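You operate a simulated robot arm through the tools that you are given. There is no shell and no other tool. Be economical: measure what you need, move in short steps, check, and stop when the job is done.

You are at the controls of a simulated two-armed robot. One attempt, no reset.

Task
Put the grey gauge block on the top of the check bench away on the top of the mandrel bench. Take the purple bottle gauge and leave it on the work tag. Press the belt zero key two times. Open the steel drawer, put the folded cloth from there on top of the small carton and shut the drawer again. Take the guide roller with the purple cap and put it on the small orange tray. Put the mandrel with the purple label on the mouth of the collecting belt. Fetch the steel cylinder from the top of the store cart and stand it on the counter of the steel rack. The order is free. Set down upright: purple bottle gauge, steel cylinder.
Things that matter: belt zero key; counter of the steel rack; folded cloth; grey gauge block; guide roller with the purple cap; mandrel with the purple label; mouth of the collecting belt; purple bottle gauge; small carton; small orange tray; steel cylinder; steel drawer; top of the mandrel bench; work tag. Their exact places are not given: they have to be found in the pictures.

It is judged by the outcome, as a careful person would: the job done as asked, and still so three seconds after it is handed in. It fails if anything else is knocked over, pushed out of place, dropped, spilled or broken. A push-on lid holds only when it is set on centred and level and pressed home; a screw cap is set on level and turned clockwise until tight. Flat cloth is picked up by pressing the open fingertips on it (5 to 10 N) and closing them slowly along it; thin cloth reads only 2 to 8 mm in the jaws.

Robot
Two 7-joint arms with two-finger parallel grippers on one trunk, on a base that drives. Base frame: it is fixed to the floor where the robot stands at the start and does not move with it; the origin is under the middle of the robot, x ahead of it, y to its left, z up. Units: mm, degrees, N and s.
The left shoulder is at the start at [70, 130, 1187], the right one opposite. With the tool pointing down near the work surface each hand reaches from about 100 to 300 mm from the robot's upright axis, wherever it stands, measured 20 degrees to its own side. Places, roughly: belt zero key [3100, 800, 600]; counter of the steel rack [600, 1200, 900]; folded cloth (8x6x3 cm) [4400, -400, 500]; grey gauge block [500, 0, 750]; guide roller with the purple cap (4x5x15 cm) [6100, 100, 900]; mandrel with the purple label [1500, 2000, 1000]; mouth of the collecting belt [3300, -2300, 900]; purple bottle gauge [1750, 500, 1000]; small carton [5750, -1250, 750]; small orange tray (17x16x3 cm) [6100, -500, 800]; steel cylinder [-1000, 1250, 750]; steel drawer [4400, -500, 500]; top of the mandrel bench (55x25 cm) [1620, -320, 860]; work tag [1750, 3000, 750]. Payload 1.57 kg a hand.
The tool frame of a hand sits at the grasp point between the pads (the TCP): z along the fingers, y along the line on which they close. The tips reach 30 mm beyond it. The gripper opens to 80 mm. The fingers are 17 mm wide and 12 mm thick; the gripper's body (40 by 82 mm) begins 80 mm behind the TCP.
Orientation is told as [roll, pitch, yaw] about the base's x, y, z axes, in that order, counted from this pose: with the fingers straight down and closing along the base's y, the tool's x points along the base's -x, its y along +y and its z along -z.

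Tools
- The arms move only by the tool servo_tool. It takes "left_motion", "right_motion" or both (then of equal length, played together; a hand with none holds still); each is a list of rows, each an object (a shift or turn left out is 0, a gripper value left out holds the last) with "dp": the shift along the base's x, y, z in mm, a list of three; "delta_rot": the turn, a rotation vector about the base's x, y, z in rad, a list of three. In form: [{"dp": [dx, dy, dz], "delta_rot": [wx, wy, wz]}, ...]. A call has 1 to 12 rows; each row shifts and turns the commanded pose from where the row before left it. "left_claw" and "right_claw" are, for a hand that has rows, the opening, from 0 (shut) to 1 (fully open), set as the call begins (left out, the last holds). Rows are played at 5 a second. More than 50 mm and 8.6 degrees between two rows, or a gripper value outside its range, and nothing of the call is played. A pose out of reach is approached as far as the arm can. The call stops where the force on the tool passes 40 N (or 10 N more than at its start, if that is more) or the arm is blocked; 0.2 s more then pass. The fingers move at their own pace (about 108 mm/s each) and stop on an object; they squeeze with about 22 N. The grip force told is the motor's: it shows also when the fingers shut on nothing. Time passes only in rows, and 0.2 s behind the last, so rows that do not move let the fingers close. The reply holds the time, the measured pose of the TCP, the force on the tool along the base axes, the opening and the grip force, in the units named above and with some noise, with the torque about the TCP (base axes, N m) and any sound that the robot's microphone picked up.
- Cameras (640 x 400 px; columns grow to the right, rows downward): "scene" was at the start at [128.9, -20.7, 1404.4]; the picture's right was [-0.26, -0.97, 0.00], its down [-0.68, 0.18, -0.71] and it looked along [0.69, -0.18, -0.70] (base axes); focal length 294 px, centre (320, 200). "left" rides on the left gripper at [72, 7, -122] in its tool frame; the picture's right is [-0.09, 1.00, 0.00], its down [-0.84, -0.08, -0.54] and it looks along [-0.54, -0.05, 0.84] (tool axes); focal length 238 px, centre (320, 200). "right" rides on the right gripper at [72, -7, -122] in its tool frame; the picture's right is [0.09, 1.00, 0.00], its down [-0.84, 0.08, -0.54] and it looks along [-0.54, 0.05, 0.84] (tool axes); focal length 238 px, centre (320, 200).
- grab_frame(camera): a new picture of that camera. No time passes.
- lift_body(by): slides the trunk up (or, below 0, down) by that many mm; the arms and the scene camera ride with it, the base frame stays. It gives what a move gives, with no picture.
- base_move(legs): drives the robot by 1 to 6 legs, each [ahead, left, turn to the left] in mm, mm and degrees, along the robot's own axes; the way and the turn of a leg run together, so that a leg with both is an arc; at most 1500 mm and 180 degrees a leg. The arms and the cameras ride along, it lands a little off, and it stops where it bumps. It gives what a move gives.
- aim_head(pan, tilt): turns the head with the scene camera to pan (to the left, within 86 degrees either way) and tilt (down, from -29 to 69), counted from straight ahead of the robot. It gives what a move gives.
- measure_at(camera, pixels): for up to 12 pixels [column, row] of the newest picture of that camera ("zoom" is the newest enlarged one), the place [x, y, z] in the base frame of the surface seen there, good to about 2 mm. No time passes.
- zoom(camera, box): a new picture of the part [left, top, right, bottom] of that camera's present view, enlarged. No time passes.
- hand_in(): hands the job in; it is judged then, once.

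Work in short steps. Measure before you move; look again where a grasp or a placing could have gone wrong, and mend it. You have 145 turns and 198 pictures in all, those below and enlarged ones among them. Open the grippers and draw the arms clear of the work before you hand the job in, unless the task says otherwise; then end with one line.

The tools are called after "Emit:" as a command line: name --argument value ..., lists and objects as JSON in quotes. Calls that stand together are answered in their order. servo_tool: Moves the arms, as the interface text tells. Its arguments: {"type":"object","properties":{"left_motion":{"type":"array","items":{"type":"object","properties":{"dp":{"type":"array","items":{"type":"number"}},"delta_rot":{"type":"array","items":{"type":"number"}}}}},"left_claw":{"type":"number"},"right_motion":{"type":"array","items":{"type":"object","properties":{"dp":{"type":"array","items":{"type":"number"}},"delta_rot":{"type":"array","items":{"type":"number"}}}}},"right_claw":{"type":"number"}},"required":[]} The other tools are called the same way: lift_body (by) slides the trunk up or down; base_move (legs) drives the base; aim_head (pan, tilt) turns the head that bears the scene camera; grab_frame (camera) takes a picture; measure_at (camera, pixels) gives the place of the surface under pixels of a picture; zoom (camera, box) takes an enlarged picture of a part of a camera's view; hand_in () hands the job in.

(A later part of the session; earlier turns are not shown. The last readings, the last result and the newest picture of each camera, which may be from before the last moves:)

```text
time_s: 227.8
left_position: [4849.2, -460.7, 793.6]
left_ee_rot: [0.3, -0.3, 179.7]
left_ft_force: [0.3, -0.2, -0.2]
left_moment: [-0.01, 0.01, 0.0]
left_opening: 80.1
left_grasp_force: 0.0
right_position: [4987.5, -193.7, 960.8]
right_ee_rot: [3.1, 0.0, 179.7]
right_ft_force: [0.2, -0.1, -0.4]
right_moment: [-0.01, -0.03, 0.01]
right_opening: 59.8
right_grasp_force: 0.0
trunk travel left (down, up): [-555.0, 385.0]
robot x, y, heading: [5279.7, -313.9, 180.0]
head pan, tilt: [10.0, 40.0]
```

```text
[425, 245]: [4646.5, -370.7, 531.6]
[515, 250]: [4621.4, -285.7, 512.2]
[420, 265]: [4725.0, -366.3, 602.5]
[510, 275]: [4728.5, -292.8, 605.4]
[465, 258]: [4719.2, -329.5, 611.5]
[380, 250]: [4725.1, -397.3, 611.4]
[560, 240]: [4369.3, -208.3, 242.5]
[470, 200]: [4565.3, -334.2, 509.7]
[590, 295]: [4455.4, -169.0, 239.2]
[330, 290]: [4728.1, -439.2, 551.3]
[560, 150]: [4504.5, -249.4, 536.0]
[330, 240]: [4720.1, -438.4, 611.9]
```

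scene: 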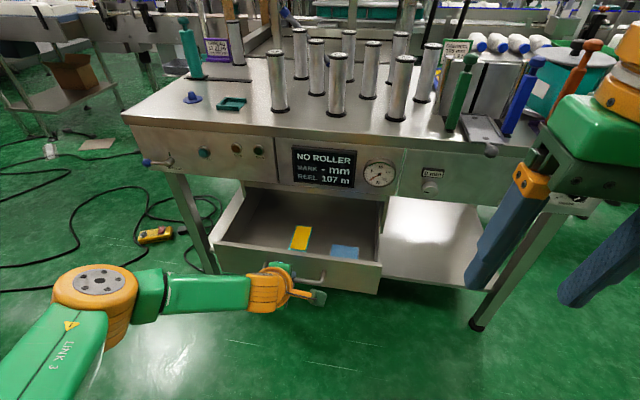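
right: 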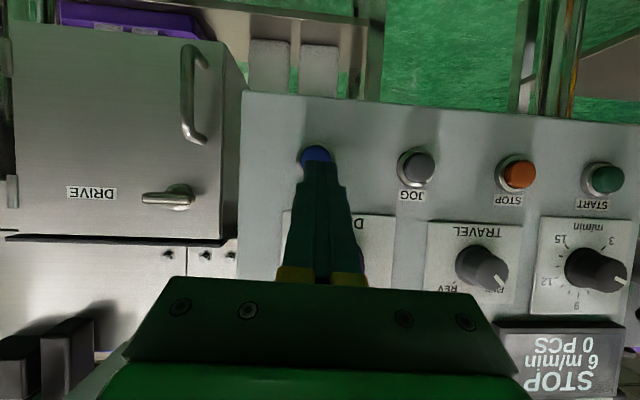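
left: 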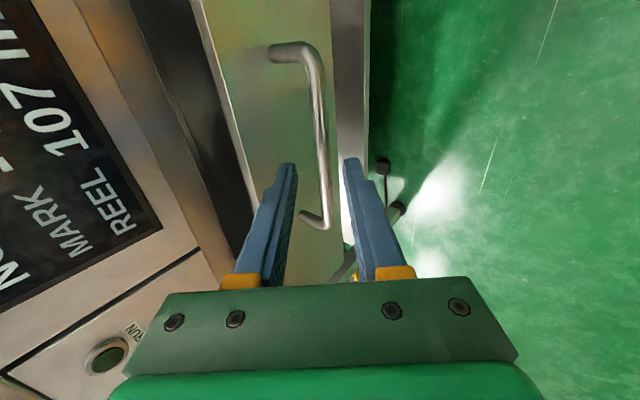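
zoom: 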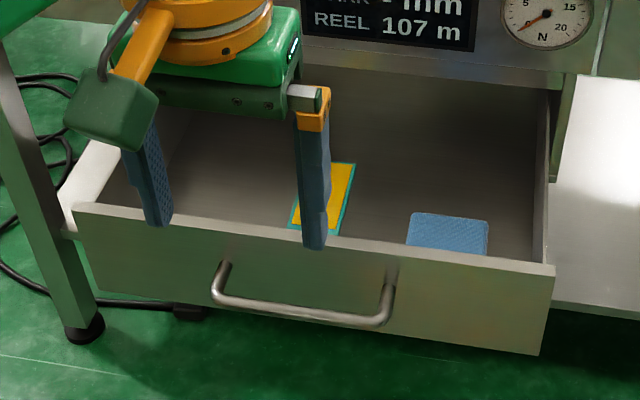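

I drive closer so the left hand is above the cloth, then look with the hand camera.

Emit:
base_move --legs '[[190, -100, 0]]'

Emit:
aim_head --pan 15 --tilt 60

Emit:
grab_frame --camera "left"

Emit:
grab_frame --camera "scene"

```text
time_s: 229.5
left_position: [4656.4, -362.1, 794.0]
left_ee_rot: [0.3, -0.3, 179.8]
left_ft_force: [0.4, 0.0, 0.0]
left_moment: [0.01, -0.02, 0.0]
left_opening: 80.2
left_grasp_force: 0.0
right_position: [4794.1, -95.2, 961.5]
right_ee_rot: [3.1, 0.0, 179.9]
right_ft_force: [0.6, -0.2, -0.4]
right_moment: [0.0, 0.0, -0.02]
right_opening: 60.0
right_grasp_force: 0.2
trunk travel left (down, up): [-555.0, 385.0]
robot x, y, heading: [5082.7, -215.4, 179.9]
head pan, tilt: [10.0, 40.0]
```

```text
time_s: 230.3
left_position: [4655.6, -361.0, 793.9]
left_ee_rot: [0.3, -0.2, 179.7]
left_ft_force: [-0.1, 1.3, 0.9]
left_moment: [-0.04, -0.02, -0.03]
left_opening: 80.3
left_grasp_force: 0.0
right_position: [4793.5, -94.8, 960.9]
right_ee_rot: [3.1, 0.0, 179.6]
right_ft_force: [-0.3, -0.1, 1.1]
right_moment: [0.01, 0.0, 0.02]
right_opening: 60.1
right_grasp_force: 0.0
trunk travel left (down, up): [-555.0, 385.0]
robot x, y, heading: [5083.6, -215.9, 180.0]
head pan, tilt: [15.0, 60.0]
```

```text
134 pictures are left
```

left: 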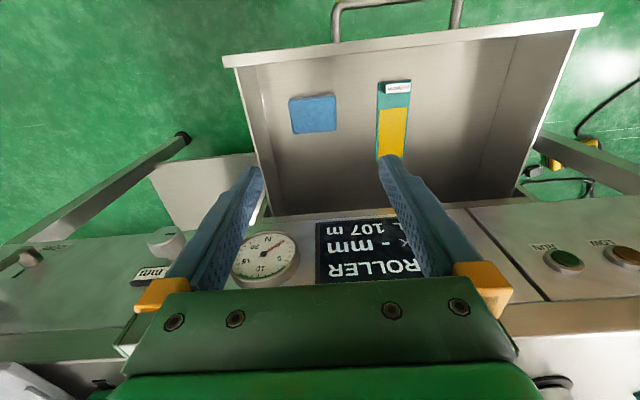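

```text
133 pictures are left
```

scene: 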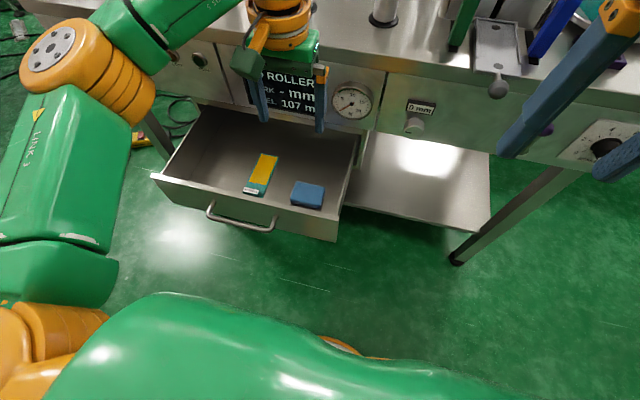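

I measure the cloth's corners in the hand picture.

Emit:
measure_at --camera "left" --pixels '[[291, 102], [332, 97], [335, 128], [295, 132], [313, 114], [270, 115], [355, 115], [265, 150], [400, 60], [250, 70]]'

Emit:
zoom --camera "scene" --box '[220, 140, 360, 240]'

```text
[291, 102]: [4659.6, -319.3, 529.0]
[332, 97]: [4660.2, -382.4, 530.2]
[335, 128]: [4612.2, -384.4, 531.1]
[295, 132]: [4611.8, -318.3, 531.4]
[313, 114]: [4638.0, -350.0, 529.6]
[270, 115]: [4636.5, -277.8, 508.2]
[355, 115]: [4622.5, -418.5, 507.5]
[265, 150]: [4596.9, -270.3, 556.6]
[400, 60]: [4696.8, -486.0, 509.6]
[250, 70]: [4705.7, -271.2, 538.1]
```

```text
4.00 times, centred on (290, 190) of scene
```

zoom: 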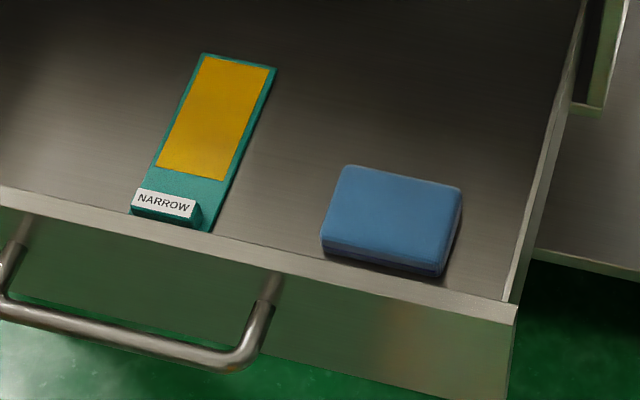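

Cloth: x 4608–4665, y −388…−314, top 531, floor 508. I grip it across x with the hand turned 90°.

Emit:
servo_tool --left_motion '[{"dp": [-2, 1, 0], "delta_rot": [0, 0, 0.1428]}, {"dp": [-2, 1, 0], "delta_rot": [0, 0, 0.1428]}, {"dp": [-2, 1, 0], "delta_rot": [0, 0, 0.1428]}, {"dp": [-2, 1, 0], "delta_rot": [0, 0, 0.1428]}, {"dp": [-2, 1, 0], "delta_rot": [0, 0, 0.1428]}, {"dp": [-2, 1, 0], "delta_rot": [0, 0, 0.1428]}, {"dp": [-2, 1, 0], "delta_rot": [0, 0, 0.1428]}, {"dp": [-2, 1, 0], "delta_rot": [0, 0, 0.1428]}, {"dp": [-2, 1, 0], "delta_rot": [0, 0, 0.1428]}, {"dp": [0, 1, 0], "delta_rot": [0, 0, 0.1428]}, {"dp": [0, 0, 0], "delta_rot": [0, 0, 0.1428]}]' --left_claw 1

Emit:
servo_tool --left_motion '[{"dp": [0, 0, -40]}, {"dp": [0, 0, -40]}, {"dp": [0, 0, -40]}, {"dp": [0, 0, -40]}, {"dp": [0, 0, -30]}, {}]'

Emit:
grab_frame --camera "left"

```text
time_s: 232.7
left_position: [4637.1, -351.0, 793.5]
left_ee_rot: [0.4, -0.3, -89.9]
left_ft_force: [0.5, 0.8, -0.9]
left_moment: [0.02, 0.02, 0.0]
left_opening: 80.1
left_grasp_force: 0.0
right_position: [4793.8, -93.8, 960.0]
right_ee_rot: [3.1, -0.1, 179.7]
right_ft_force: [0.4, -0.2, -0.2]
right_moment: [0.02, -0.01, -0.02]
right_opening: 60.2
right_grasp_force: 0.1
trunk travel left (down, up): [-555.0, 385.0]
robot x, y, heading: [5087.3, -215.0, 179.4]
head pan, tilt: [15.0, 60.0]
```

```text
time_s: 234.1
left_position: [4638.6, -352.9, 604.4]
left_ee_rot: [0.3, -0.4, -90.2]
left_ft_force: [-0.1, 0.1, -1.0]
left_moment: [-0.01, -0.01, -0.04]
left_opening: 80.2
left_grasp_force: 0.0
right_position: [4794.3, -93.5, 961.1]
right_ee_rot: [3.1, 0.1, 179.8]
right_ft_force: [0.1, 0.3, -0.7]
right_moment: [-0.01, 0.01, 0.0]
right_opening: 60.0
right_grasp_force: 0.1
trunk travel left (down, up): [-555.0, 385.0]
robot x, y, heading: [5085.0, -214.8, 179.6]
head pan, tilt: [15.0, 60.0]
```

```text
131 pictures are left
```

left: 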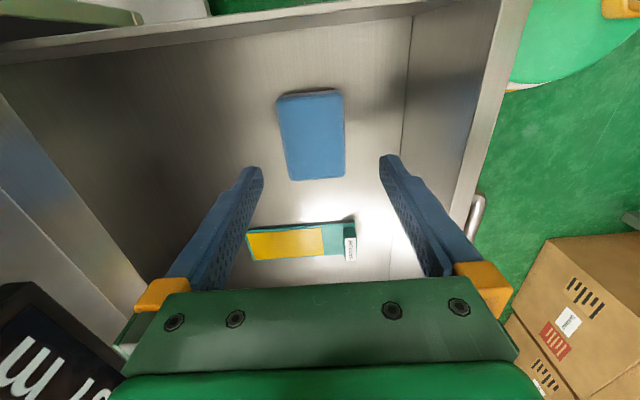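

Cloth lies centred between the fingers. Down 62 mm and close.

Emit:
servo_tool --left_motion '[{"dp": [0, 0, -30]}, {"dp": [0, 0, -22]}, {"dp": [0, 0, -8]}, {}]'

Emit:
servo_tool --left_motion '[{}, {}, {}]' --left_claw 0

Emit:
servo_tool --left_motion '[{"dp": [0, 0, 20]}, {"dp": [0, 0, 40]}, {"dp": [0, 0, 40]}, {}]'

Emit:
grab_frame --camera "left"

```text
time_s: 235.1
left_position: [4637.0, -351.6, 544.7]
left_ee_rot: [0.3, -0.3, -90.1]
left_ft_force: [-0.7, 0.1, 0.4]
left_moment: [-0.01, 0.0, 0.0]
left_opening: 79.9
left_grasp_force: 0.1
right_position: [4794.4, -94.1, 960.3]
right_ee_rot: [3.1, -0.1, 179.7]
right_ft_force: [0.0, -0.6, -0.5]
right_moment: [0.01, 0.0, 0.0]
right_opening: 60.0
right_grasp_force: 0.0
trunk travel left (down, up): [-555.0, 385.0]
robot x, y, heading: [5083.9, -215.3, 179.8]
head pan, tilt: [15.0, 60.0]
```

```text
time_s: 235.9
left_position: [4638.1, -353.1, 545.5]
left_ee_rot: [0.3, -0.3, -90.3]
left_ft_force: [-0.1, -0.3, 0.2]
left_moment: [0.0, 0.02, 0.02]
left_opening: 54.1
left_grasp_force: 22.3
right_position: [4794.5, -95.4, 960.3]
right_ee_rot: [3.1, 0.0, 179.7]
right_ft_force: [0.6, 0.6, 0.0]
right_moment: [0.04, 0.0, -0.03]
right_opening: 60.1
right_grasp_force: 0.0
trunk travel left (down, up): [-555.0, 385.0]
robot x, y, heading: [5083.0, -214.5, 180.0]
head pan, tilt: [15.0, 60.0]
```

```text
time_s: 236.9
left_position: [4638.5, -351.5, 643.8]
left_ee_rot: [0.3, -0.3, -90.2]
left_ft_force: [1.6, 0.2, -0.2]
left_moment: [-0.01, 0.01, 0.0]
left_opening: 54.1
left_grasp_force: 21.8
right_position: [4794.3, -94.7, 959.9]
right_ee_rot: [3.2, 0.1, 179.7]
right_ft_force: [-0.3, -0.1, -0.7]
right_moment: [0.0, 0.01, 0.0]
right_opening: 59.8
right_grasp_force: 0.0
trunk travel left (down, up): [-555.0, 385.0]
robot x, y, heading: [5083.1, -211.2, 179.8]
head pan, tilt: [15.0, 60.0]
```

```text
130 pictures are left
```

left: 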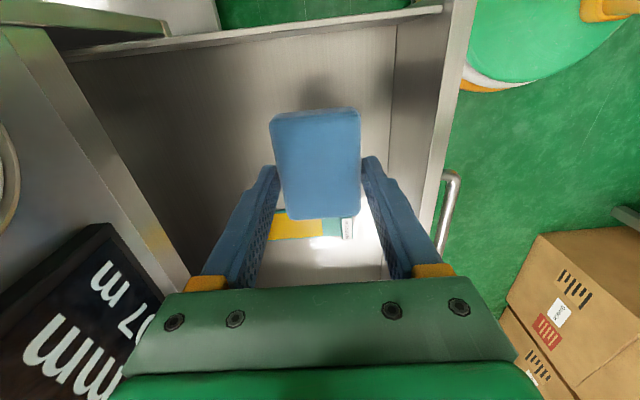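

Cloth held. Now I raise it clear, shift the base left, and prepare the right hand to push the drawer shut.

Emit:
servo_tool --left_motion '[{"dp": [0, 0, 40]}, {"dp": [15, 0, 40]}, {"dp": [25, 0, 35]}, {"dp": [25, 0, 35]}, {"dp": [25, 0, 35]}, {"dp": [25, 0, 35]}, {"dp": [25, 0, 20]}]'

Emit:
base_move --legs '[[20, 350, 0]]'

Emit:
servo_tool --right_motion '[{"dp": [12, 0, -40], "delta_rot": [0.05, 0, 0]}, {"dp": [12, 0, -40]}, {"dp": [0, 0, -40]}, {"dp": [0, 0, -40]}, {"dp": [0, 0, -40]}, {"dp": [0, 0, -40]}, {"dp": [0, 0, -40]}]' --right_claw 0

Emit:
grab_frame --camera "scene"

```text
time_s: 238.5
left_position: [4777.1, -351.2, 884.3]
left_ee_rot: [0.2, -0.3, -90.1]
left_ft_force: [0.5, 0.3, -0.4]
left_moment: [-0.03, 0.02, 0.02]
left_opening: 54.0
left_grasp_force: 21.7
right_position: [4794.3, -93.6, 960.7]
right_ee_rot: [3.1, 0.1, 179.7]
right_ft_force: [-0.4, 0.5, 0.3]
right_moment: [-0.02, 0.0, -0.02]
right_opening: 59.9
right_grasp_force: 0.1
trunk travel left (down, up): [-555.0, 385.0]
robot x, y, heading: [5085.2, -214.3, 179.8]
head pan, tilt: [15.0, 60.0]
```

```text
time_s: 240.8
left_position: [4755.6, -703.3, 884.7]
left_ee_rot: [0.2, -0.4, -90.2]
left_ft_force: [-0.5, -0.3, -0.3]
left_moment: [0.04, 0.01, 0.01]
left_opening: 54.0
left_grasp_force: 22.1
right_position: [4773.1, -446.0, 961.0]
right_ee_rot: [3.1, 0.0, 179.8]
right_ft_force: [0.3, 0.0, 0.0]
right_moment: [0.03, 0.04, 0.0]
right_opening: 60.0
right_grasp_force: 0.0
trunk travel left (down, up): [-555.0, 385.0]
robot x, y, heading: [5061.4, -566.4, 179.7]
head pan, tilt: [15.0, 60.0]
```

```text
time_s: 242.4
left_position: [4755.4, -701.6, 883.0]
left_ee_rot: [0.4, -0.3, -90.1]
left_ft_force: [-0.8, 0.7, 0.2]
left_moment: [0.03, 0.0, 0.02]
left_opening: 53.9
left_grasp_force: 22.3
right_position: [4797.5, -445.6, 678.9]
right_ee_rot: [0.2, 0.1, 179.7]
right_ft_force: [0.8, 0.0, -0.2]
right_moment: [0.01, -0.02, 0.0]
right_opening: 0.0
right_grasp_force: 21.5
trunk travel left (down, up): [-555.0, 385.0]
robot x, y, heading: [5062.5, -566.4, 180.0]
head pan, tilt: [15.0, 60.0]
```

```text
129 pictures are left
```

scene: 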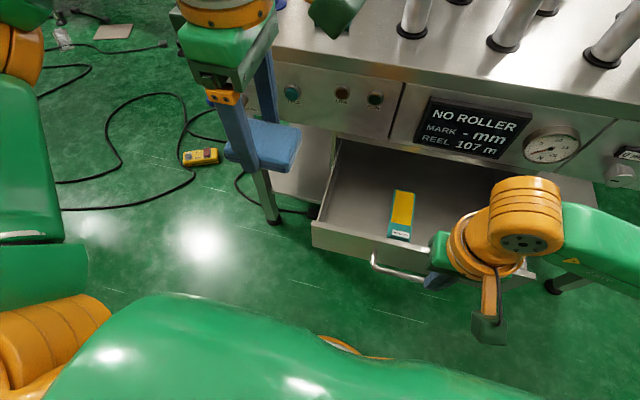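

Hand is in front of the handle bar. I lower to bar level and push −x.

Emit:
servo_tool --right_motion '[{"dp": [0, 0, -40]}, {"dp": [0, 0, -40]}, {"dp": [0, 0, -10]}, {"dp": [-10, 0, 0]}, {"dp": [-15, 0, 0]}, {"dp": [-20, 0, 0]}, {"dp": [-20, 0, 0]}, {"dp": [-20, 0, 0]}, {"dp": [-20, 0, 0]}, {"dp": [-20, 0, 0]}]'

Emit:
grab_frame --camera "scene"

```text
time_s: 244.6
left_position: [4755.5, -703.2, 883.5]
left_ee_rot: [0.3, -0.4, -90.2]
left_ft_force: [0.9, -0.2, -0.2]
left_moment: [-0.01, -0.02, 0.01]
left_opening: 54.2
left_grasp_force: 22.1
right_position: [4672.3, -444.1, 590.7]
right_ee_rot: [0.1, 0.0, 179.7]
right_ft_force: [-0.1, -0.5, -1.3]
right_moment: [0.01, -0.02, 0.02]
right_opening: 0.0
right_grasp_force: 21.3
trunk travel left (down, up): [-555.0, 385.0]
robot x, y, heading: [5065.3, -562.6, 179.9]
head pan, tilt: [15.0, 60.0]
```

```text
128 pictures are left
```

scene: 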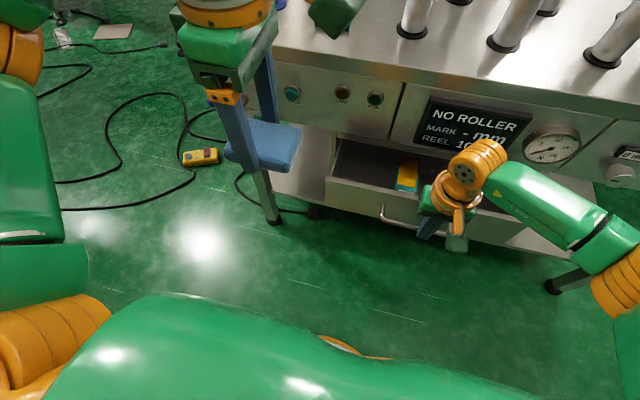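

It is moving in. I push the remaining ~105 mm.

Emit:
servo_tool --right_motion '[{"dp": [-15, 0, 0]}, {"dp": [-15, 0, 0]}, {"dp": [-15, 0, 0]}, {"dp": [-15, 0, 0]}, {"dp": [-15, 0, 0]}, {"dp": [-12, 0, 0]}, {"dp": [-8, 0, 0]}, {"dp": [-5, 0, 0]}, {"dp": [-4, 0, 0]}, {}]'

Emit:
zoom --camera "scene" --box '[270, 90, 640, 310]'

```text
time_s: 246.8
left_position: [4755.3, -701.9, 883.3]
left_ee_rot: [0.3, -0.3, -90.0]
left_ft_force: [0.5, 0.4, -0.3]
left_moment: [0.0, -0.02, 0.0]
left_opening: 54.0
left_grasp_force: 21.6
right_position: [4593.2, -440.9, 594.9]
right_ee_rot: [0.2, 0.1, 179.7]
right_ft_force: [0.3, 0.5, 0.2]
right_moment: [0.01, 0.01, -0.01]
right_opening: 0.0
right_grasp_force: 20.9
right hand out of reach, approached as far as the arm can: row 6, 7, 8, 9
trunk travel left (down, up): [-555.0, 385.0]
robot x, y, heading: [5065.2, -565.3, 179.7]
head pan, tilt: [15.0, 60.0]
```

```text
1.73 times, centred on (455, 200) of scene
```

zoom: 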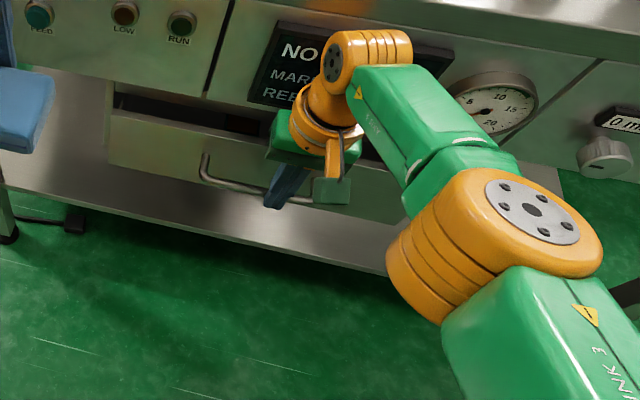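

26 mm remain but the arm is at its limit. I drive 20 mm ahead and finish with the arm.

Emit:
servo_tool --right_motion '[{"dp": [12, 0, -5]}]'

Emit:
base_move --legs '[[40, 0, 0]]'

Emit:
servo_tool --right_motion '[{"dp": [-3, 0, 0]}, {"dp": [-3, 0, 0]}, {"dp": [-3, 0, 0]}, {"dp": [-3, 0, 0]}]'

Emit:
zoom --camera "scene" --box '[270, 90, 640, 310]'

```text
time_s: 247.2
left_position: [4755.8, -701.2, 883.6]
left_ee_rot: [0.4, -0.4, -90.1]
left_ft_force: [-0.4, -0.4, -0.4]
left_moment: [0.0, 0.02, 0.04]
left_opening: 54.3
left_grasp_force: 21.3
right_position: [4602.9, -439.4, 590.1]
right_ee_rot: [0.3, 0.0, 179.6]
right_ft_force: [-0.3, -0.7, 0.2]
right_moment: [-0.01, 0.02, 0.01]
right_opening: 0.2
right_grasp_force: 21.0
trunk travel left (down, up): [-555.0, 385.0]
robot x, y, heading: [5067.1, -566.1, 180.0]
head pan, tilt: [15.0, 60.0]
```

```text
time_s: 248.2
left_position: [4721.2, -701.4, 884.7]
left_ee_rot: [0.1, -0.3, -90.2]
left_ft_force: [-0.8, -0.3, 0.3]
left_moment: [-0.02, -0.03, -0.01]
left_opening: 54.2
left_grasp_force: 22.6
right_position: [4573.2, -439.9, 590.7]
right_ee_rot: [0.2, 0.4, 179.9]
right_ft_force: [7.5, 0.4, 3.9]
right_moment: [-0.18, 1.05, 0.06]
right_opening: 0.1
right_grasp_force: 21.2
trunk travel left (down, up): [-555.0, 385.0]
robot x, y, heading: [5027.6, -567.8, 179.6]
head pan, tilt: [15.0, 60.0]
stopped in leg 1: the force on the tool passed its limit at 128 N (the readings are from after the stop); the commanded pose is now the measured one
```

```text
time_s: 248.8
left_position: [4725.0, -701.2, 885.2]
left_ee_rot: [-0.1, -0.4, -90.3]
left_ft_force: [0.2, -0.6, -0.1]
left_moment: [-0.01, -0.01, 0.02]
left_opening: 54.3
left_grasp_force: 22.3
right_position: [4573.4, -439.7, 591.2]
right_ee_rot: [0.2, 0.9, 179.9]
right_ft_force: [19.6, 0.3, 6.8]
right_moment: [-0.16, 2.64, 0.19]
right_opening: 0.0
right_grasp_force: 21.3
trunk travel left (down, up): [-555.0, 385.0]
robot x, y, heading: [5030.6, -563.0, 179.4]
head pan, tilt: [15.0, 60.0]
stopped in row 2 (right hand): the force on the tool passed its limit at 43 N (the readings are from after the stop); the commanded pose is now the measured one
```

```text
1.73 times, centred on (455, 200) of scene
```

zoom: 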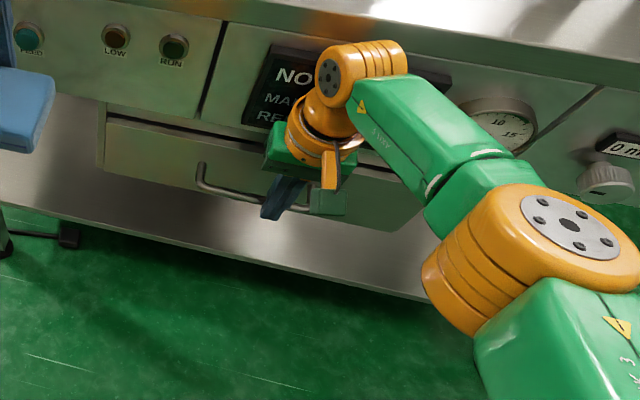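

Hard stop felt. I verify the drawer front position (was x≈4520 when shut), then back away.

Emit:
measure_at --camera "zoom" --pixels '[[150, 150], [370, 200], [150, 125], [240, 165], [215, 185]]'

Emit:
servo_tool --right_motion '[{"dp": [20, 0, 0]}, {"dp": [40, 0, 0]}, {"dp": [40, 0, 10]}, {"dp": [20, 0, 40]}, {"dp": [20, 0, 40]}, {"dp": [10, 0, 45]}, {"dp": [0, 0, 45]}, {"dp": [0, 0, 45]}, {"dp": [0, 0, 45]}, {"dp": [0, 0, 45]}]'

Emit:
zoom --camera "scene" --box '[270, 90, 640, 310]'

Emit:
measure_at --camera "zoom" --pixels '[[150, 150], [370, 200], [150, 128], [300, 160], [300, 200]]'

```text
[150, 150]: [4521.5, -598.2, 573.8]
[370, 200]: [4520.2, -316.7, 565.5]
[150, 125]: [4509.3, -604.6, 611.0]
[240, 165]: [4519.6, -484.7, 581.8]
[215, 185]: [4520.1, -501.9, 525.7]
```

```text
time_s: 251.0
left_position: [4719.3, -701.5, 883.4]
left_ee_rot: [0.3, -0.4, -90.2]
left_ft_force: [0.7, -0.1, -0.4]
left_moment: [0.0, 0.01, -0.01]
left_opening: 54.2
left_grasp_force: 22.5
right_position: [4720.7, -443.2, 905.6]
right_ee_rot: [0.2, 1.2, 179.8]
right_ft_force: [-0.3, -0.6, 0.3]
right_moment: [-0.01, -0.02, -0.02]
right_opening: 0.0
right_grasp_force: 21.4
trunk travel left (down, up): [-555.0, 385.0]
robot x, y, heading: [5027.9, -565.9, 179.7]
head pan, tilt: [15.0, 60.0]
```

```text
1.73 times, centred on (455, 200) of scene
```

zoom: 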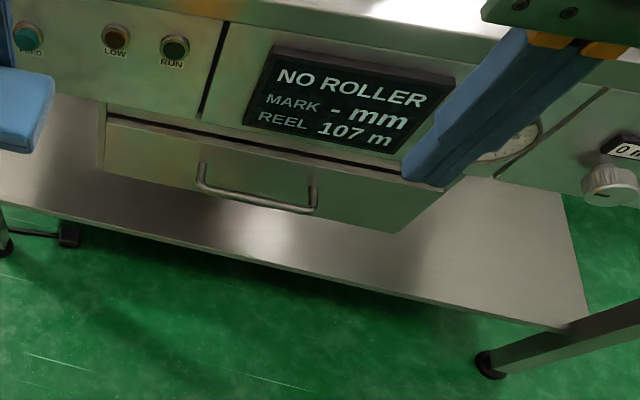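

```text
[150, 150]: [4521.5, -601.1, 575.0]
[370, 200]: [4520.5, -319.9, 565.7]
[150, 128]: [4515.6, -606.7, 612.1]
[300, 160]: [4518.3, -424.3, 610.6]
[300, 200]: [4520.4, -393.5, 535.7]
```

The drawer is shut (front at x 4520). I raise the trunk and drive to the west side of the cartons, facing +x.

Emit:
lift_body --by 330

Emit:
base_move --legs '[[-120, 0, 0], [0, 850, 0], [0, 0, -179.5]]'

Emit:
aim_head --pan 0 --tilt 45

Emit:
grab_frame --camera "scene"

```text
time_s: 254.2
left_position: [4718.4, -700.5, 1212.9]
left_ee_rot: [0.3, -0.4, -90.3]
left_ft_force: [-0.5, -0.1, 0.2]
left_moment: [-0.01, -0.01, 0.0]
left_opening: 54.2
left_grasp_force: 22.4
right_position: [4720.8, -442.7, 1233.7]
right_ee_rot: [0.3, 1.3, 179.9]
right_ft_force: [-0.8, 0.2, 0.4]
right_moment: [-0.01, 0.03, 0.03]
right_opening: 0.0
right_grasp_force: 21.2
trunk travel left (down, up): [-885.0, 55.0]
robot x, y, heading: [5028.3, -566.0, 179.7]
head pan, tilt: [15.0, 60.0]
```

```text
time_s: 266.9
left_position: [5452.5, -1277.1, 1212.9]
left_ee_rot: [0.2, -0.4, 88.8]
left_ft_force: [-0.4, 0.2, -0.4]
left_moment: [0.03, -0.02, -0.03]
left_opening: 54.1
left_grasp_force: 22.0
right_position: [5449.2, -1535.2, 1234.7]
right_ee_rot: [0.2, 1.3, -0.9]
right_ft_force: [-0.2, -0.2, 0.5]
right_moment: [-0.01, -0.01, 0.0]
right_opening: 0.2
right_grasp_force: 21.2
trunk travel left (down, up): [-885.0, 55.0]
robot x, y, heading: [5141.6, -1405.3, -1.3]
head pan, tilt: [15.0, 60.0]
```

```text
time_s: 267.6
left_position: [5453.3, -1278.1, 1212.8]
left_ee_rot: [0.4, -0.3, 88.9]
left_ft_force: [-0.6, 0.2, -0.1]
left_moment: [0.02, 0.02, 0.02]
left_opening: 54.2
left_grasp_force: 21.6
right_position: [5448.7, -1536.4, 1234.4]
right_ee_rot: [0.2, 1.3, -1.0]
right_ft_force: [-0.7, -0.9, 0.0]
right_moment: [-0.03, 0.02, 0.03]
right_opening: 0.0
right_grasp_force: 21.0
trunk travel left (down, up): [-885.0, 55.0]
robot x, y, heading: [5140.1, -1409.9, -1.3]
head pan, tilt: [0.0, 45.0]
```

```text
124 pictures are left
```

scene: 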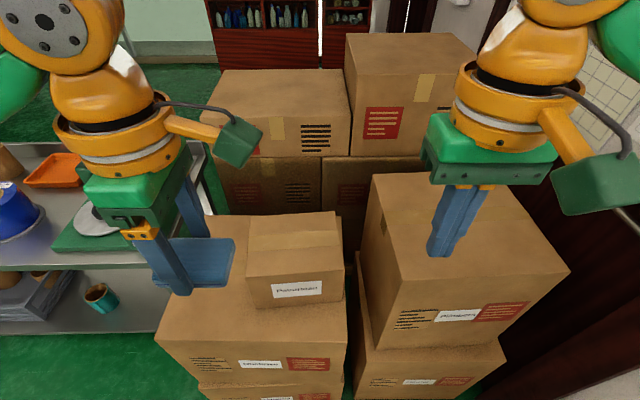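

Small carton at (293,250). I measure its top corners and neighbours.

Emit:
measure_at --camera "scene" --pixels '[[252, 218], [334, 215], [338, 270], [250, 277], [293, 245], [400, 235], [375, 200], [200, 300], [165, 330], [345, 350], [360, 350], [215, 215]]'

```text
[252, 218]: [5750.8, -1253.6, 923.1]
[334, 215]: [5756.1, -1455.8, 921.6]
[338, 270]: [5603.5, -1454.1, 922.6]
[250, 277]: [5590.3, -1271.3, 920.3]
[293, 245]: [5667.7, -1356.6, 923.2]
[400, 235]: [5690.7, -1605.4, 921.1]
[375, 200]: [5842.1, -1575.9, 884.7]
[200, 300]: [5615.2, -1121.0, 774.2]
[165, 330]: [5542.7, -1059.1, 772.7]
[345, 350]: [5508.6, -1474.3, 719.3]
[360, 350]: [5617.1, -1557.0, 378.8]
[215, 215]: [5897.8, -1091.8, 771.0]
```

Carton top: x 5597–5753, y −1455…−1257, z 922. I inch the base ahead and bring the cloth above (5655,−1356).

Emit:
base_move --legs '[[55, -40, 1.2]]'

Emit:
servo_tool --left_motion '[{"dp": [37, -10, -20]}, {"dp": [37, -10, -20]}, {"dp": [37, -10, -20]}, {"dp": [37, -10, -20]}, {}]'

```text
time_s: 268.6
left_position: [5496.2, -1305.6, 1215.0]
left_ee_rot: [-0.1, 0.1, 90.2]
left_ft_force: [-0.8, 0.1, -0.6]
left_moment: [-0.01, -0.02, -0.03]
left_opening: 53.9
left_grasp_force: 22.0
right_position: [5496.6, -1563.1, 1237.2]
right_ee_rot: [0.0, 0.9, 0.3]
right_ft_force: [-0.3, 0.5, -0.5]
right_moment: [-0.04, -0.05, 0.0]
right_opening: 0.0
right_grasp_force: 21.0
trunk travel left (down, up): [-885.0, 55.0]
robot x, y, heading: [5193.0, -1448.3, 0.1]
head pan, tilt: [0.0, 45.0]
```

```text
time_s: 269.9
left_position: [5651.6, -1351.4, 1134.3]
left_ee_rot: [0.4, -0.4, 90.1]
left_ft_force: [-0.7, -0.2, -1.0]
left_moment: [0.01, -0.04, 0.01]
left_opening: 54.0
left_grasp_force: 21.7
right_position: [5503.4, -1568.7, 1234.8]
right_ee_rot: [0.2, 1.2, 0.2]
right_ft_force: [0.3, 0.1, -0.7]
right_moment: [0.0, -0.01, -0.03]
right_opening: 0.0
right_grasp_force: 21.1
trunk travel left (down, up): [-885.0, 55.0]
robot x, y, heading: [5194.9, -1449.1, -0.0]
head pan, tilt: [0.0, 45.0]
```

Over the carton. I lower toward z≈965 and check.

Emit:
servo_tool --left_motion '[{"dp": [0, 0, -40]}, {"dp": [0, 0, -40]}, {"dp": [0, 0, -40]}, {"dp": [0, 0, -40]}, {"dp": [0, 0, -8]}, {}]'

Emit:
grab_frame --camera "scene"

```text
time_s: 271.2
left_position: [5649.6, -1350.1, 966.4]
left_ee_rot: [0.3, -0.4, 90.1]
left_ft_force: [0.1, 0.3, -0.6]
left_moment: [-0.02, 0.01, 0.0]
left_opening: 54.2
left_grasp_force: 21.9
right_position: [5504.7, -1568.6, 1234.2]
right_ee_rot: [0.1, 1.3, 0.2]
right_ft_force: [-0.1, -0.3, 0.1]
right_moment: [0.0, 0.01, 0.04]
right_opening: 0.3
right_grasp_force: 21.0
trunk travel left (down, up): [-885.0, 55.0]
robot x, y, heading: [5193.1, -1448.7, -0.1]
head pan, tilt: [0.0, 45.0]
```

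```text
123 pictures are left
```

scene: 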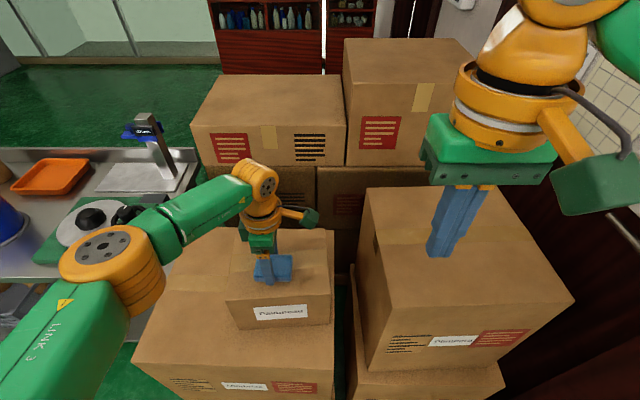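

Emit:
servo_tool --left_motion '[{"dp": [0, 0, -4]}, {"dp": [0, 0, -2]}, {}]'

```text
time_s: 272.1
left_position: [5650.4, -1351.0, 959.3]
left_ee_rot: [0.3, -0.3, 90.2]
left_ft_force: [-0.5, -0.5, -0.8]
left_moment: [0.03, 0.03, -0.03]
left_opening: 54.2
left_grasp_force: 21.5
right_position: [5504.1, -1569.9, 1233.4]
right_ee_rot: [0.1, 1.2, 0.3]
right_ft_force: [0.2, -0.1, 0.8]
right_moment: [0.0, 0.03, 0.0]
right_opening: 0.0
right_grasp_force: 21.8
trunk travel left (down, up): [-885.0, 55.0]
robot x, y, heading: [5190.3, -1447.9, 0.1]
head pan, tilt: [0.0, 45.0]
```

Emit:
servo_tool --left_motion '[{"dp": [0, 0, -2]}, {"dp": [0, 0, -1]}, {}]'

```text
time_s: 272.9
left_position: [5650.6, -1350.5, 956.1]
left_ee_rot: [0.3, -0.3, 90.3]
left_ft_force: [1.4, 0.4, 3.8]
left_moment: [0.12, -0.12, -0.06]
left_opening: 53.9
left_grasp_force: 21.8
right_position: [5503.4, -1569.9, 1234.0]
right_ee_rot: [0.2, 1.2, 0.3]
right_ft_force: [-0.1, -0.4, 0.8]
right_moment: [-0.03, -0.02, 0.01]
right_opening: 0.0
right_grasp_force: 21.3
trunk travel left (down, up): [-885.0, 55.0]
robot x, y, heading: [5196.9, -1449.1, 0.0]
head pan, tilt: [0.0, 45.0]
```

Contact. I open, rise and draw back, then check; also I look at the roller table on the left.

Emit:
servo_tool --left_motion '[{}, {}, {"dp": [0, 0, 20]}, {"dp": [0, 0, 40]}, {"dp": [0, 0, 45]}, {"dp": [-20, 10, 40]}, {"dp": [-25, 10, 40]}, {"dp": [-30, 10, 35]}, {"dp": [-40, 10, 25]}, {"dp": [-40, 5, 0]}]' --left_claw 1

Emit:
grab_frame --camera "scene"

Emit:
aim_head --pan 50 --tilt 30

Emit:
grab_frame --camera "scene"

```text
time_s: 275.1
left_position: [5493.1, -1304.6, 1199.8]
left_ee_rot: [0.2, -0.4, 90.2]
left_ft_force: [-0.9, 0.1, -0.7]
left_moment: [-0.01, -0.03, -0.02]
left_opening: 80.1
left_grasp_force: 0.1
right_position: [5502.6, -1568.2, 1234.6]
right_ee_rot: [0.1, 1.1, 0.4]
right_ft_force: [-0.7, -0.6, 0.5]
right_moment: [-0.02, -0.02, -0.02]
right_opening: 0.1
right_grasp_force: 21.6
trunk travel left (down, up): [-885.0, 55.0]
robot x, y, heading: [5192.7, -1446.6, 0.2]
head pan, tilt: [0.0, 45.0]
```

```text
122 pictures are left
```

scene: 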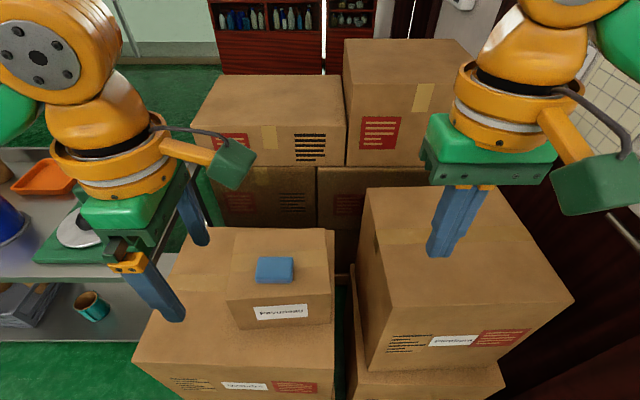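

```text
time_s: 276.2
left_position: [5495.4, -1305.2, 1199.9]
left_ee_rot: [0.2, -0.3, 90.2]
left_ft_force: [-0.4, 0.4, -0.4]
left_moment: [-0.01, 0.0, 0.0]
left_opening: 80.1
left_grasp_force: 0.0
right_position: [5503.2, -1569.6, 1234.8]
right_ee_rot: [0.2, 1.2, 0.3]
right_ft_force: [-0.2, 0.3, -0.4]
right_moment: [0.0, -0.02, 0.0]
right_opening: 0.2
right_grasp_force: 21.3
trunk travel left (down, up): [-885.0, 55.0]
robot x, y, heading: [5194.2, -1446.4, -0.0]
head pan, tilt: [50.0, 30.0]
```

```text
121 pictures are left
```

scene: 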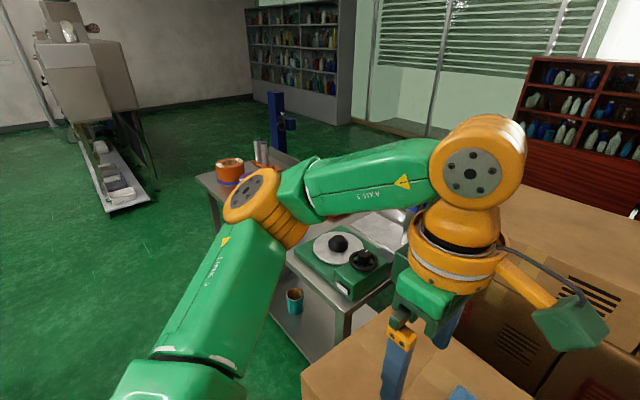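

Cloth lies on the carton. I turn the left hand back and drive along to the spool table (y≈−300).

Emit:
servo_tool --left_motion '[{"delta_rot": [0, 0, -0.143]}, {"delta_rot": [0, 0, -0.143]}, {"delta_rot": [0, 0, -0.143]}, {"delta_rot": [0, 0, -0.143]}, {"delta_rot": [0, 0, -0.143]}, {"delta_rot": [0, 0, -0.143]}, {"delta_rot": [0, 0, -0.143]}, {"delta_rot": [0, 0, -0.143]}, {"delta_rot": [0, 0, -0.143]}, {"delta_rot": [0, 0, -0.143]}, {"delta_rot": [0, 0, -0.143]}]'

Emit:
base_move --legs '[[-60, 0, 0], [0, 1150, 0]]'

Emit:
aim_head --pan 0 --tilt 35

Emit:
grab_frame --camera "scene"

```text
time_s: 278.6
left_position: [5496.4, -1304.6, 1202.3]
left_ee_rot: [0.3, -0.3, 0.0]
left_ft_force: [0.0, -0.4, -1.2]
left_moment: [0.01, -0.01, 0.02]
left_opening: 79.9
left_grasp_force: 0.1
right_position: [5504.2, -1569.3, 1233.4]
right_ee_rot: [0.3, 1.2, 0.3]
right_ft_force: [0.3, 0.7, 0.3]
right_moment: [-0.01, -0.02, 0.02]
right_opening: 0.1
right_grasp_force: 21.2
trunk travel left (down, up): [-885.0, 55.0]
robot x, y, heading: [5193.1, -1445.5, 0.4]
head pan, tilt: [50.0, 30.0]
```

```text
time_s: 285.0
left_position: [5421.0, -171.6, 1201.4]
left_ee_rot: [0.4, -0.2, 1.1]
left_ft_force: [0.4, -0.2, 0.6]
left_moment: [0.0, 0.0, -0.01]
left_opening: 79.8
left_grasp_force: 0.0
right_position: [5433.3, -434.6, 1234.7]
right_ee_rot: [0.2, 1.2, 1.3]
right_ft_force: [0.3, -0.7, 0.1]
right_moment: [0.02, -0.01, 0.0]
right_opening: 0.0
right_grasp_force: 21.6
trunk travel left (down, up): [-885.0, 55.0]
robot x, y, heading: [5119.9, -316.5, 1.2]
head pan, tilt: [50.0, 30.0]
```

```text
time_s: 286.2
left_position: [5421.1, -170.1, 1201.5]
left_ee_rot: [0.2, -0.3, 0.9]
left_ft_force: [0.3, 0.9, 0.0]
left_moment: [-0.03, 0.02, -0.01]
left_opening: 80.0
left_grasp_force: 0.0
right_position: [5431.7, -433.8, 1234.6]
right_ee_rot: [0.2, 1.2, 1.3]
right_ft_force: [0.3, -0.3, 0.0]
right_moment: [-0.03, 0.0, 0.03]
right_opening: 0.0
right_grasp_force: 21.4
trunk travel left (down, up): [-885.0, 55.0]
robot x, y, heading: [5123.0, -317.1, 1.2]
head pan, tilt: [0.0, 35.0]
```

```text
120 pictures are left
```

scene: 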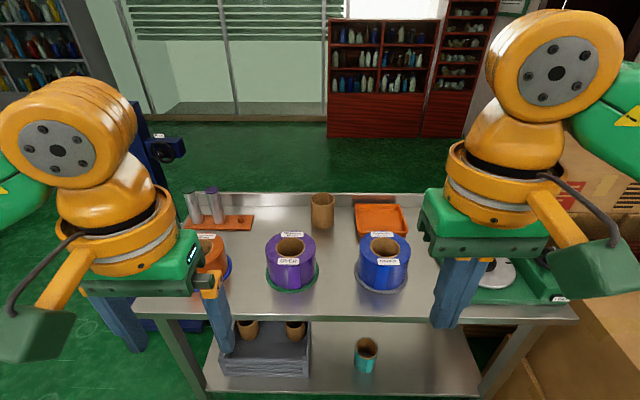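

Guide rollers at (195–215,205), orange tray at (381,220). I zoom and measure.

Emit:
zoom --camera "scene" --box '[160, 170, 420, 330]'

Emit:
measure_at --camera "scene" --pixels '[[213, 189], [213, 205], [216, 220], [193, 195], [197, 218], [240, 222], [357, 205], [403, 206], [358, 236], [408, 235], [380, 225], [300, 318]]'

```text
2.46 times, centred on (290, 250) of scene
```

zoom: 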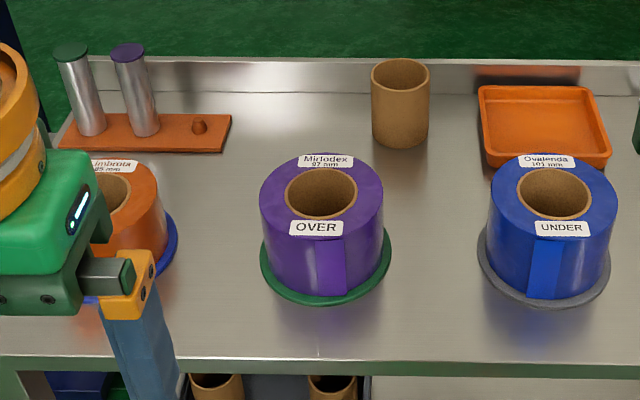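

```text
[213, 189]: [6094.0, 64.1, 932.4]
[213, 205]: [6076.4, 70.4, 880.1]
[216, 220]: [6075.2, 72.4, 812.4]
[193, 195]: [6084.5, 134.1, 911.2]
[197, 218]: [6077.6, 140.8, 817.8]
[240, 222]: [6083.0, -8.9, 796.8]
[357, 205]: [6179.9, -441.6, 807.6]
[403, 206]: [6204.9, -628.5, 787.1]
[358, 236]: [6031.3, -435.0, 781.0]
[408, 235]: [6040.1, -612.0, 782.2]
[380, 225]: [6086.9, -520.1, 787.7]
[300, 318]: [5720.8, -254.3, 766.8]
```

The roller and tray are far from this edge; the east side may be better. I measure the space behind the table and the blue post.

Emit:
measure_at --camera "scene" --pixels '[[300, 150], [375, 136], [250, 130], [150, 120], [165, 150], [140, 180], [175, 310], [200, 195], [300, 193], [400, 195], [135, 306], [440, 140]]'

Emit:
aim_head --pan 40 --tilt 25

Emit:
grab_frame --camera "scene"

```text
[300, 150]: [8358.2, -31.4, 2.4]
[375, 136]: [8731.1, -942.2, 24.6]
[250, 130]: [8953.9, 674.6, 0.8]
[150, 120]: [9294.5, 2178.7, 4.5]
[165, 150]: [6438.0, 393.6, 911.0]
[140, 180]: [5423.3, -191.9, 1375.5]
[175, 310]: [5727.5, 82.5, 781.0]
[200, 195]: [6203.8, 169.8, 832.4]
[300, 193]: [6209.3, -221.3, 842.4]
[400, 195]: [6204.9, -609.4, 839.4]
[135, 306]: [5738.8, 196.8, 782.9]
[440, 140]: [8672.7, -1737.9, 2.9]
```

```text
time_s: 287.2
left_position: [5420.9, -170.3, 1201.1]
left_ee_rot: [0.2, -0.3, 1.0]
left_ft_force: [0.1, -0.4, 0.4]
left_moment: [0.02, -0.03, -0.03]
left_opening: 80.1
left_grasp_force: 0.0
right_position: [5432.8, -432.9, 1235.0]
right_ee_rot: [0.2, 1.3, 1.3]
right_ft_force: [0.0, 0.0, -0.8]
right_moment: [-0.04, 0.01, -0.04]
right_opening: 0.1
right_grasp_force: 20.6
trunk travel left (down, up): [-885.0, 55.0]
robot x, y, heading: [5121.0, -316.4, 1.1]
head pan, tilt: [40.0, 25.0]
```

```text
118 pictures are left
```

scene: 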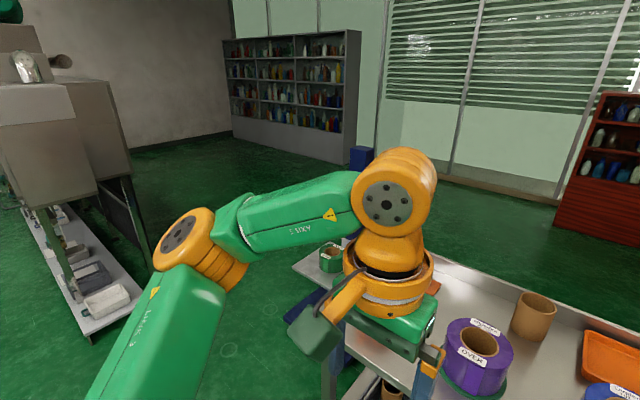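

East of the table is open. I drive around the north end (clear of the blue post at (6440,394)) and face the table from the east.

Emit:
base_move --legs '[[0, 1420, -1.2], [1000, 0, 0], [850, 0, 0], [0, -1180, 0], [0, 0, 180]]'

Emit:
aim_head --pan 0 --tilt 35

Emit:
grab_frame --camera "scene"

```text
time_s: 316.3
left_position: [6665.1, -212.6, 1200.3]
left_ee_rot: [0.2, -0.3, 179.2]
left_ft_force: [1.3, 0.3, 0.7]
left_moment: [0.04, 0.02, 0.0]
left_opening: 79.8
left_grasp_force: 0.1
right_position: [6661.7, 51.8, 1234.1]
right_ee_rot: [0.1, 1.2, 179.4]
right_ft_force: [0.6, 0.1, 0.3]
right_moment: [0.0, 0.03, 0.0]
right_opening: 0.1
right_grasp_force: 21.4
trunk travel left (down, up): [-885.0, 55.0]
robot x, y, heading: [6973.0, -78.6, 179.4]
head pan, tilt: [40.0, 25.0]
```

```text
time_s: 317.4
left_position: [6665.4, -211.6, 1201.2]
left_ee_rot: [0.3, -0.3, 179.2]
left_ft_force: [-0.1, -0.4, -0.2]
left_moment: [0.02, 0.02, 0.02]
left_opening: 79.9
left_grasp_force: 0.0
right_position: [6661.5, 51.5, 1235.3]
right_ee_rot: [0.2, 1.2, 179.5]
right_ft_force: [-0.9, -0.4, 0.3]
right_moment: [-0.02, 0.01, 0.01]
right_opening: 0.2
right_grasp_force: 21.8
trunk travel left (down, up): [-885.0, 55.0]
robot x, y, heading: [6970.3, -75.7, 179.1]
head pan, tilt: [0.0, 35.0]
```

```text
117 pictures are left
```

scene: 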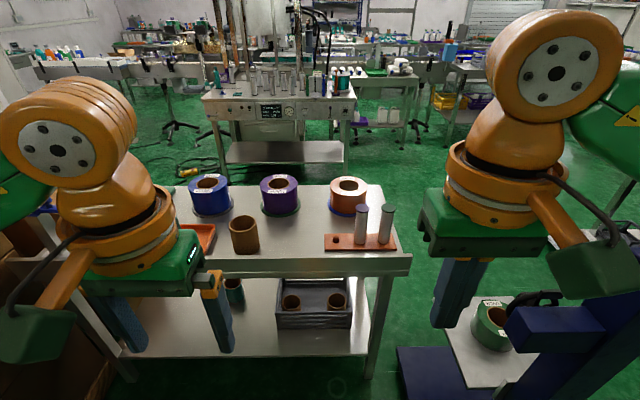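

Rollers at (361,225)/(386,225). The blue stacker stands on the right; I measure it and the rollers.

Emit:
measure_at --camera "scene" --pixels '[[410, 370], [545, 325], [490, 380], [455, 345], [590, 380], [361, 208], [386, 207], [362, 240], [387, 242], [340, 243], [330, 262], [205, 240]]'

Emit:
zoom --camera "scene" --box '[290, 180, 450, 280]'

```text
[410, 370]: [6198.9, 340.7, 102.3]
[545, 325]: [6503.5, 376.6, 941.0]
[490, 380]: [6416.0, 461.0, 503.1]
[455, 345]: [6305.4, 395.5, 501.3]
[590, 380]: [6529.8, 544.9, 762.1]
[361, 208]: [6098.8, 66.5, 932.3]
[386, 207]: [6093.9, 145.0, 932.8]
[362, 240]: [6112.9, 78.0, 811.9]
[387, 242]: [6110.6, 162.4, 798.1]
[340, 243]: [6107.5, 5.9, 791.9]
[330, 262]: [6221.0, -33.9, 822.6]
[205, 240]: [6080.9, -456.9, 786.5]
```

```text
4.00 times, centred on (370, 230) of scene
```

zoom: 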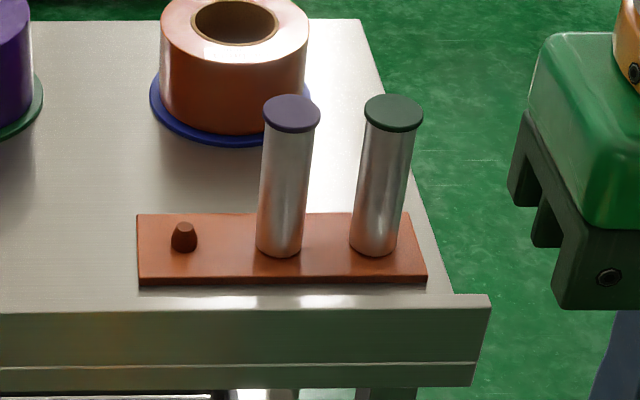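

Stacker is at y>340, clear. Roller with purple cap: axis ≈(6095,71), cap top 934. I drive to x≈6545 and go over it with the right hand.

Emit:
base_move --legs '[[425, 20, 0.8]]'

Emit:
lift_body --by -60

Emit:
aim_head --pan -15 --tilt 45

Emit:
grab_frame --camera "scene"

```text
time_s: 320.0
left_position: [6243.5, -226.3, 1200.6]
left_ee_rot: [0.3, -0.4, 179.2]
left_ft_force: [-0.8, -0.2, 0.4]
left_moment: [0.01, 0.02, 0.04]
left_opening: 80.1
left_grasp_force: 0.0
right_position: [6239.9, 37.0, 1236.1]
right_ee_rot: [0.1, 1.0, 179.6]
right_ft_force: [0.0, 1.1, -0.2]
right_moment: [0.02, 0.04, -0.01]
right_opening: 0.0
right_grasp_force: 21.3
trunk travel left (down, up): [-885.0, 55.0]
robot x, y, heading: [6547.6, -86.8, 179.6]
head pan, tilt: [0.0, 35.0]
```

```text
time_s: 321.0
left_position: [6240.7, -227.6, 1141.6]
left_ee_rot: [0.3, -0.2, 179.3]
left_ft_force: [0.5, 0.6, 0.1]
left_moment: [0.0, 0.02, 0.01]
left_opening: 80.1
left_grasp_force: 0.0
right_position: [6237.6, 37.2, 1173.8]
right_ee_rot: [0.3, 1.2, 179.7]
right_ft_force: [-0.6, 0.3, 0.1]
right_moment: [0.0, -0.01, -0.02]
right_opening: 0.0
right_grasp_force: 21.5
trunk travel left (down, up): [-825.0, 115.0]
robot x, y, heading: [6543.9, -88.4, 179.5]
head pan, tilt: [0.0, 35.0]
```

```text
time_s: 321.8
left_position: [6241.8, -227.1, 1141.7]
left_ee_rot: [0.4, -0.3, 179.3]
left_ft_force: [-0.4, 0.1, -0.3]
left_moment: [0.0, 0.0, -0.01]
left_opening: 80.0
left_grasp_force: 0.1
right_position: [6237.4, 35.9, 1174.2]
right_ee_rot: [0.1, 1.1, 179.6]
right_ft_force: [0.3, 1.5, -0.2]
right_moment: [-0.01, -0.04, 0.01]
right_opening: 0.0
right_grasp_force: 21.2
trunk travel left (down, up): [-825.0, 115.0]
robot x, y, heading: [6543.3, -90.4, 179.4]
head pan, tilt: [-15.0, 45.0]
```

```text
115 pictures are left
```

scene: 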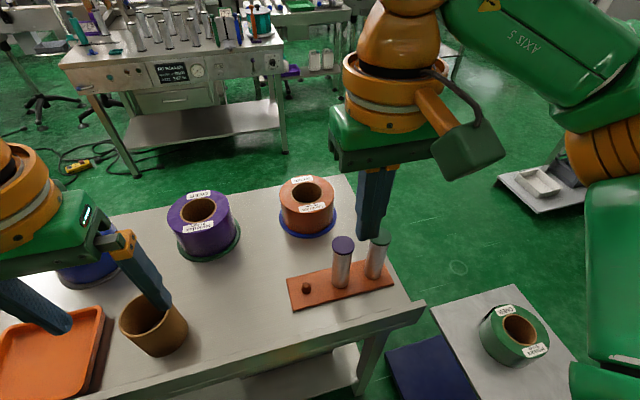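

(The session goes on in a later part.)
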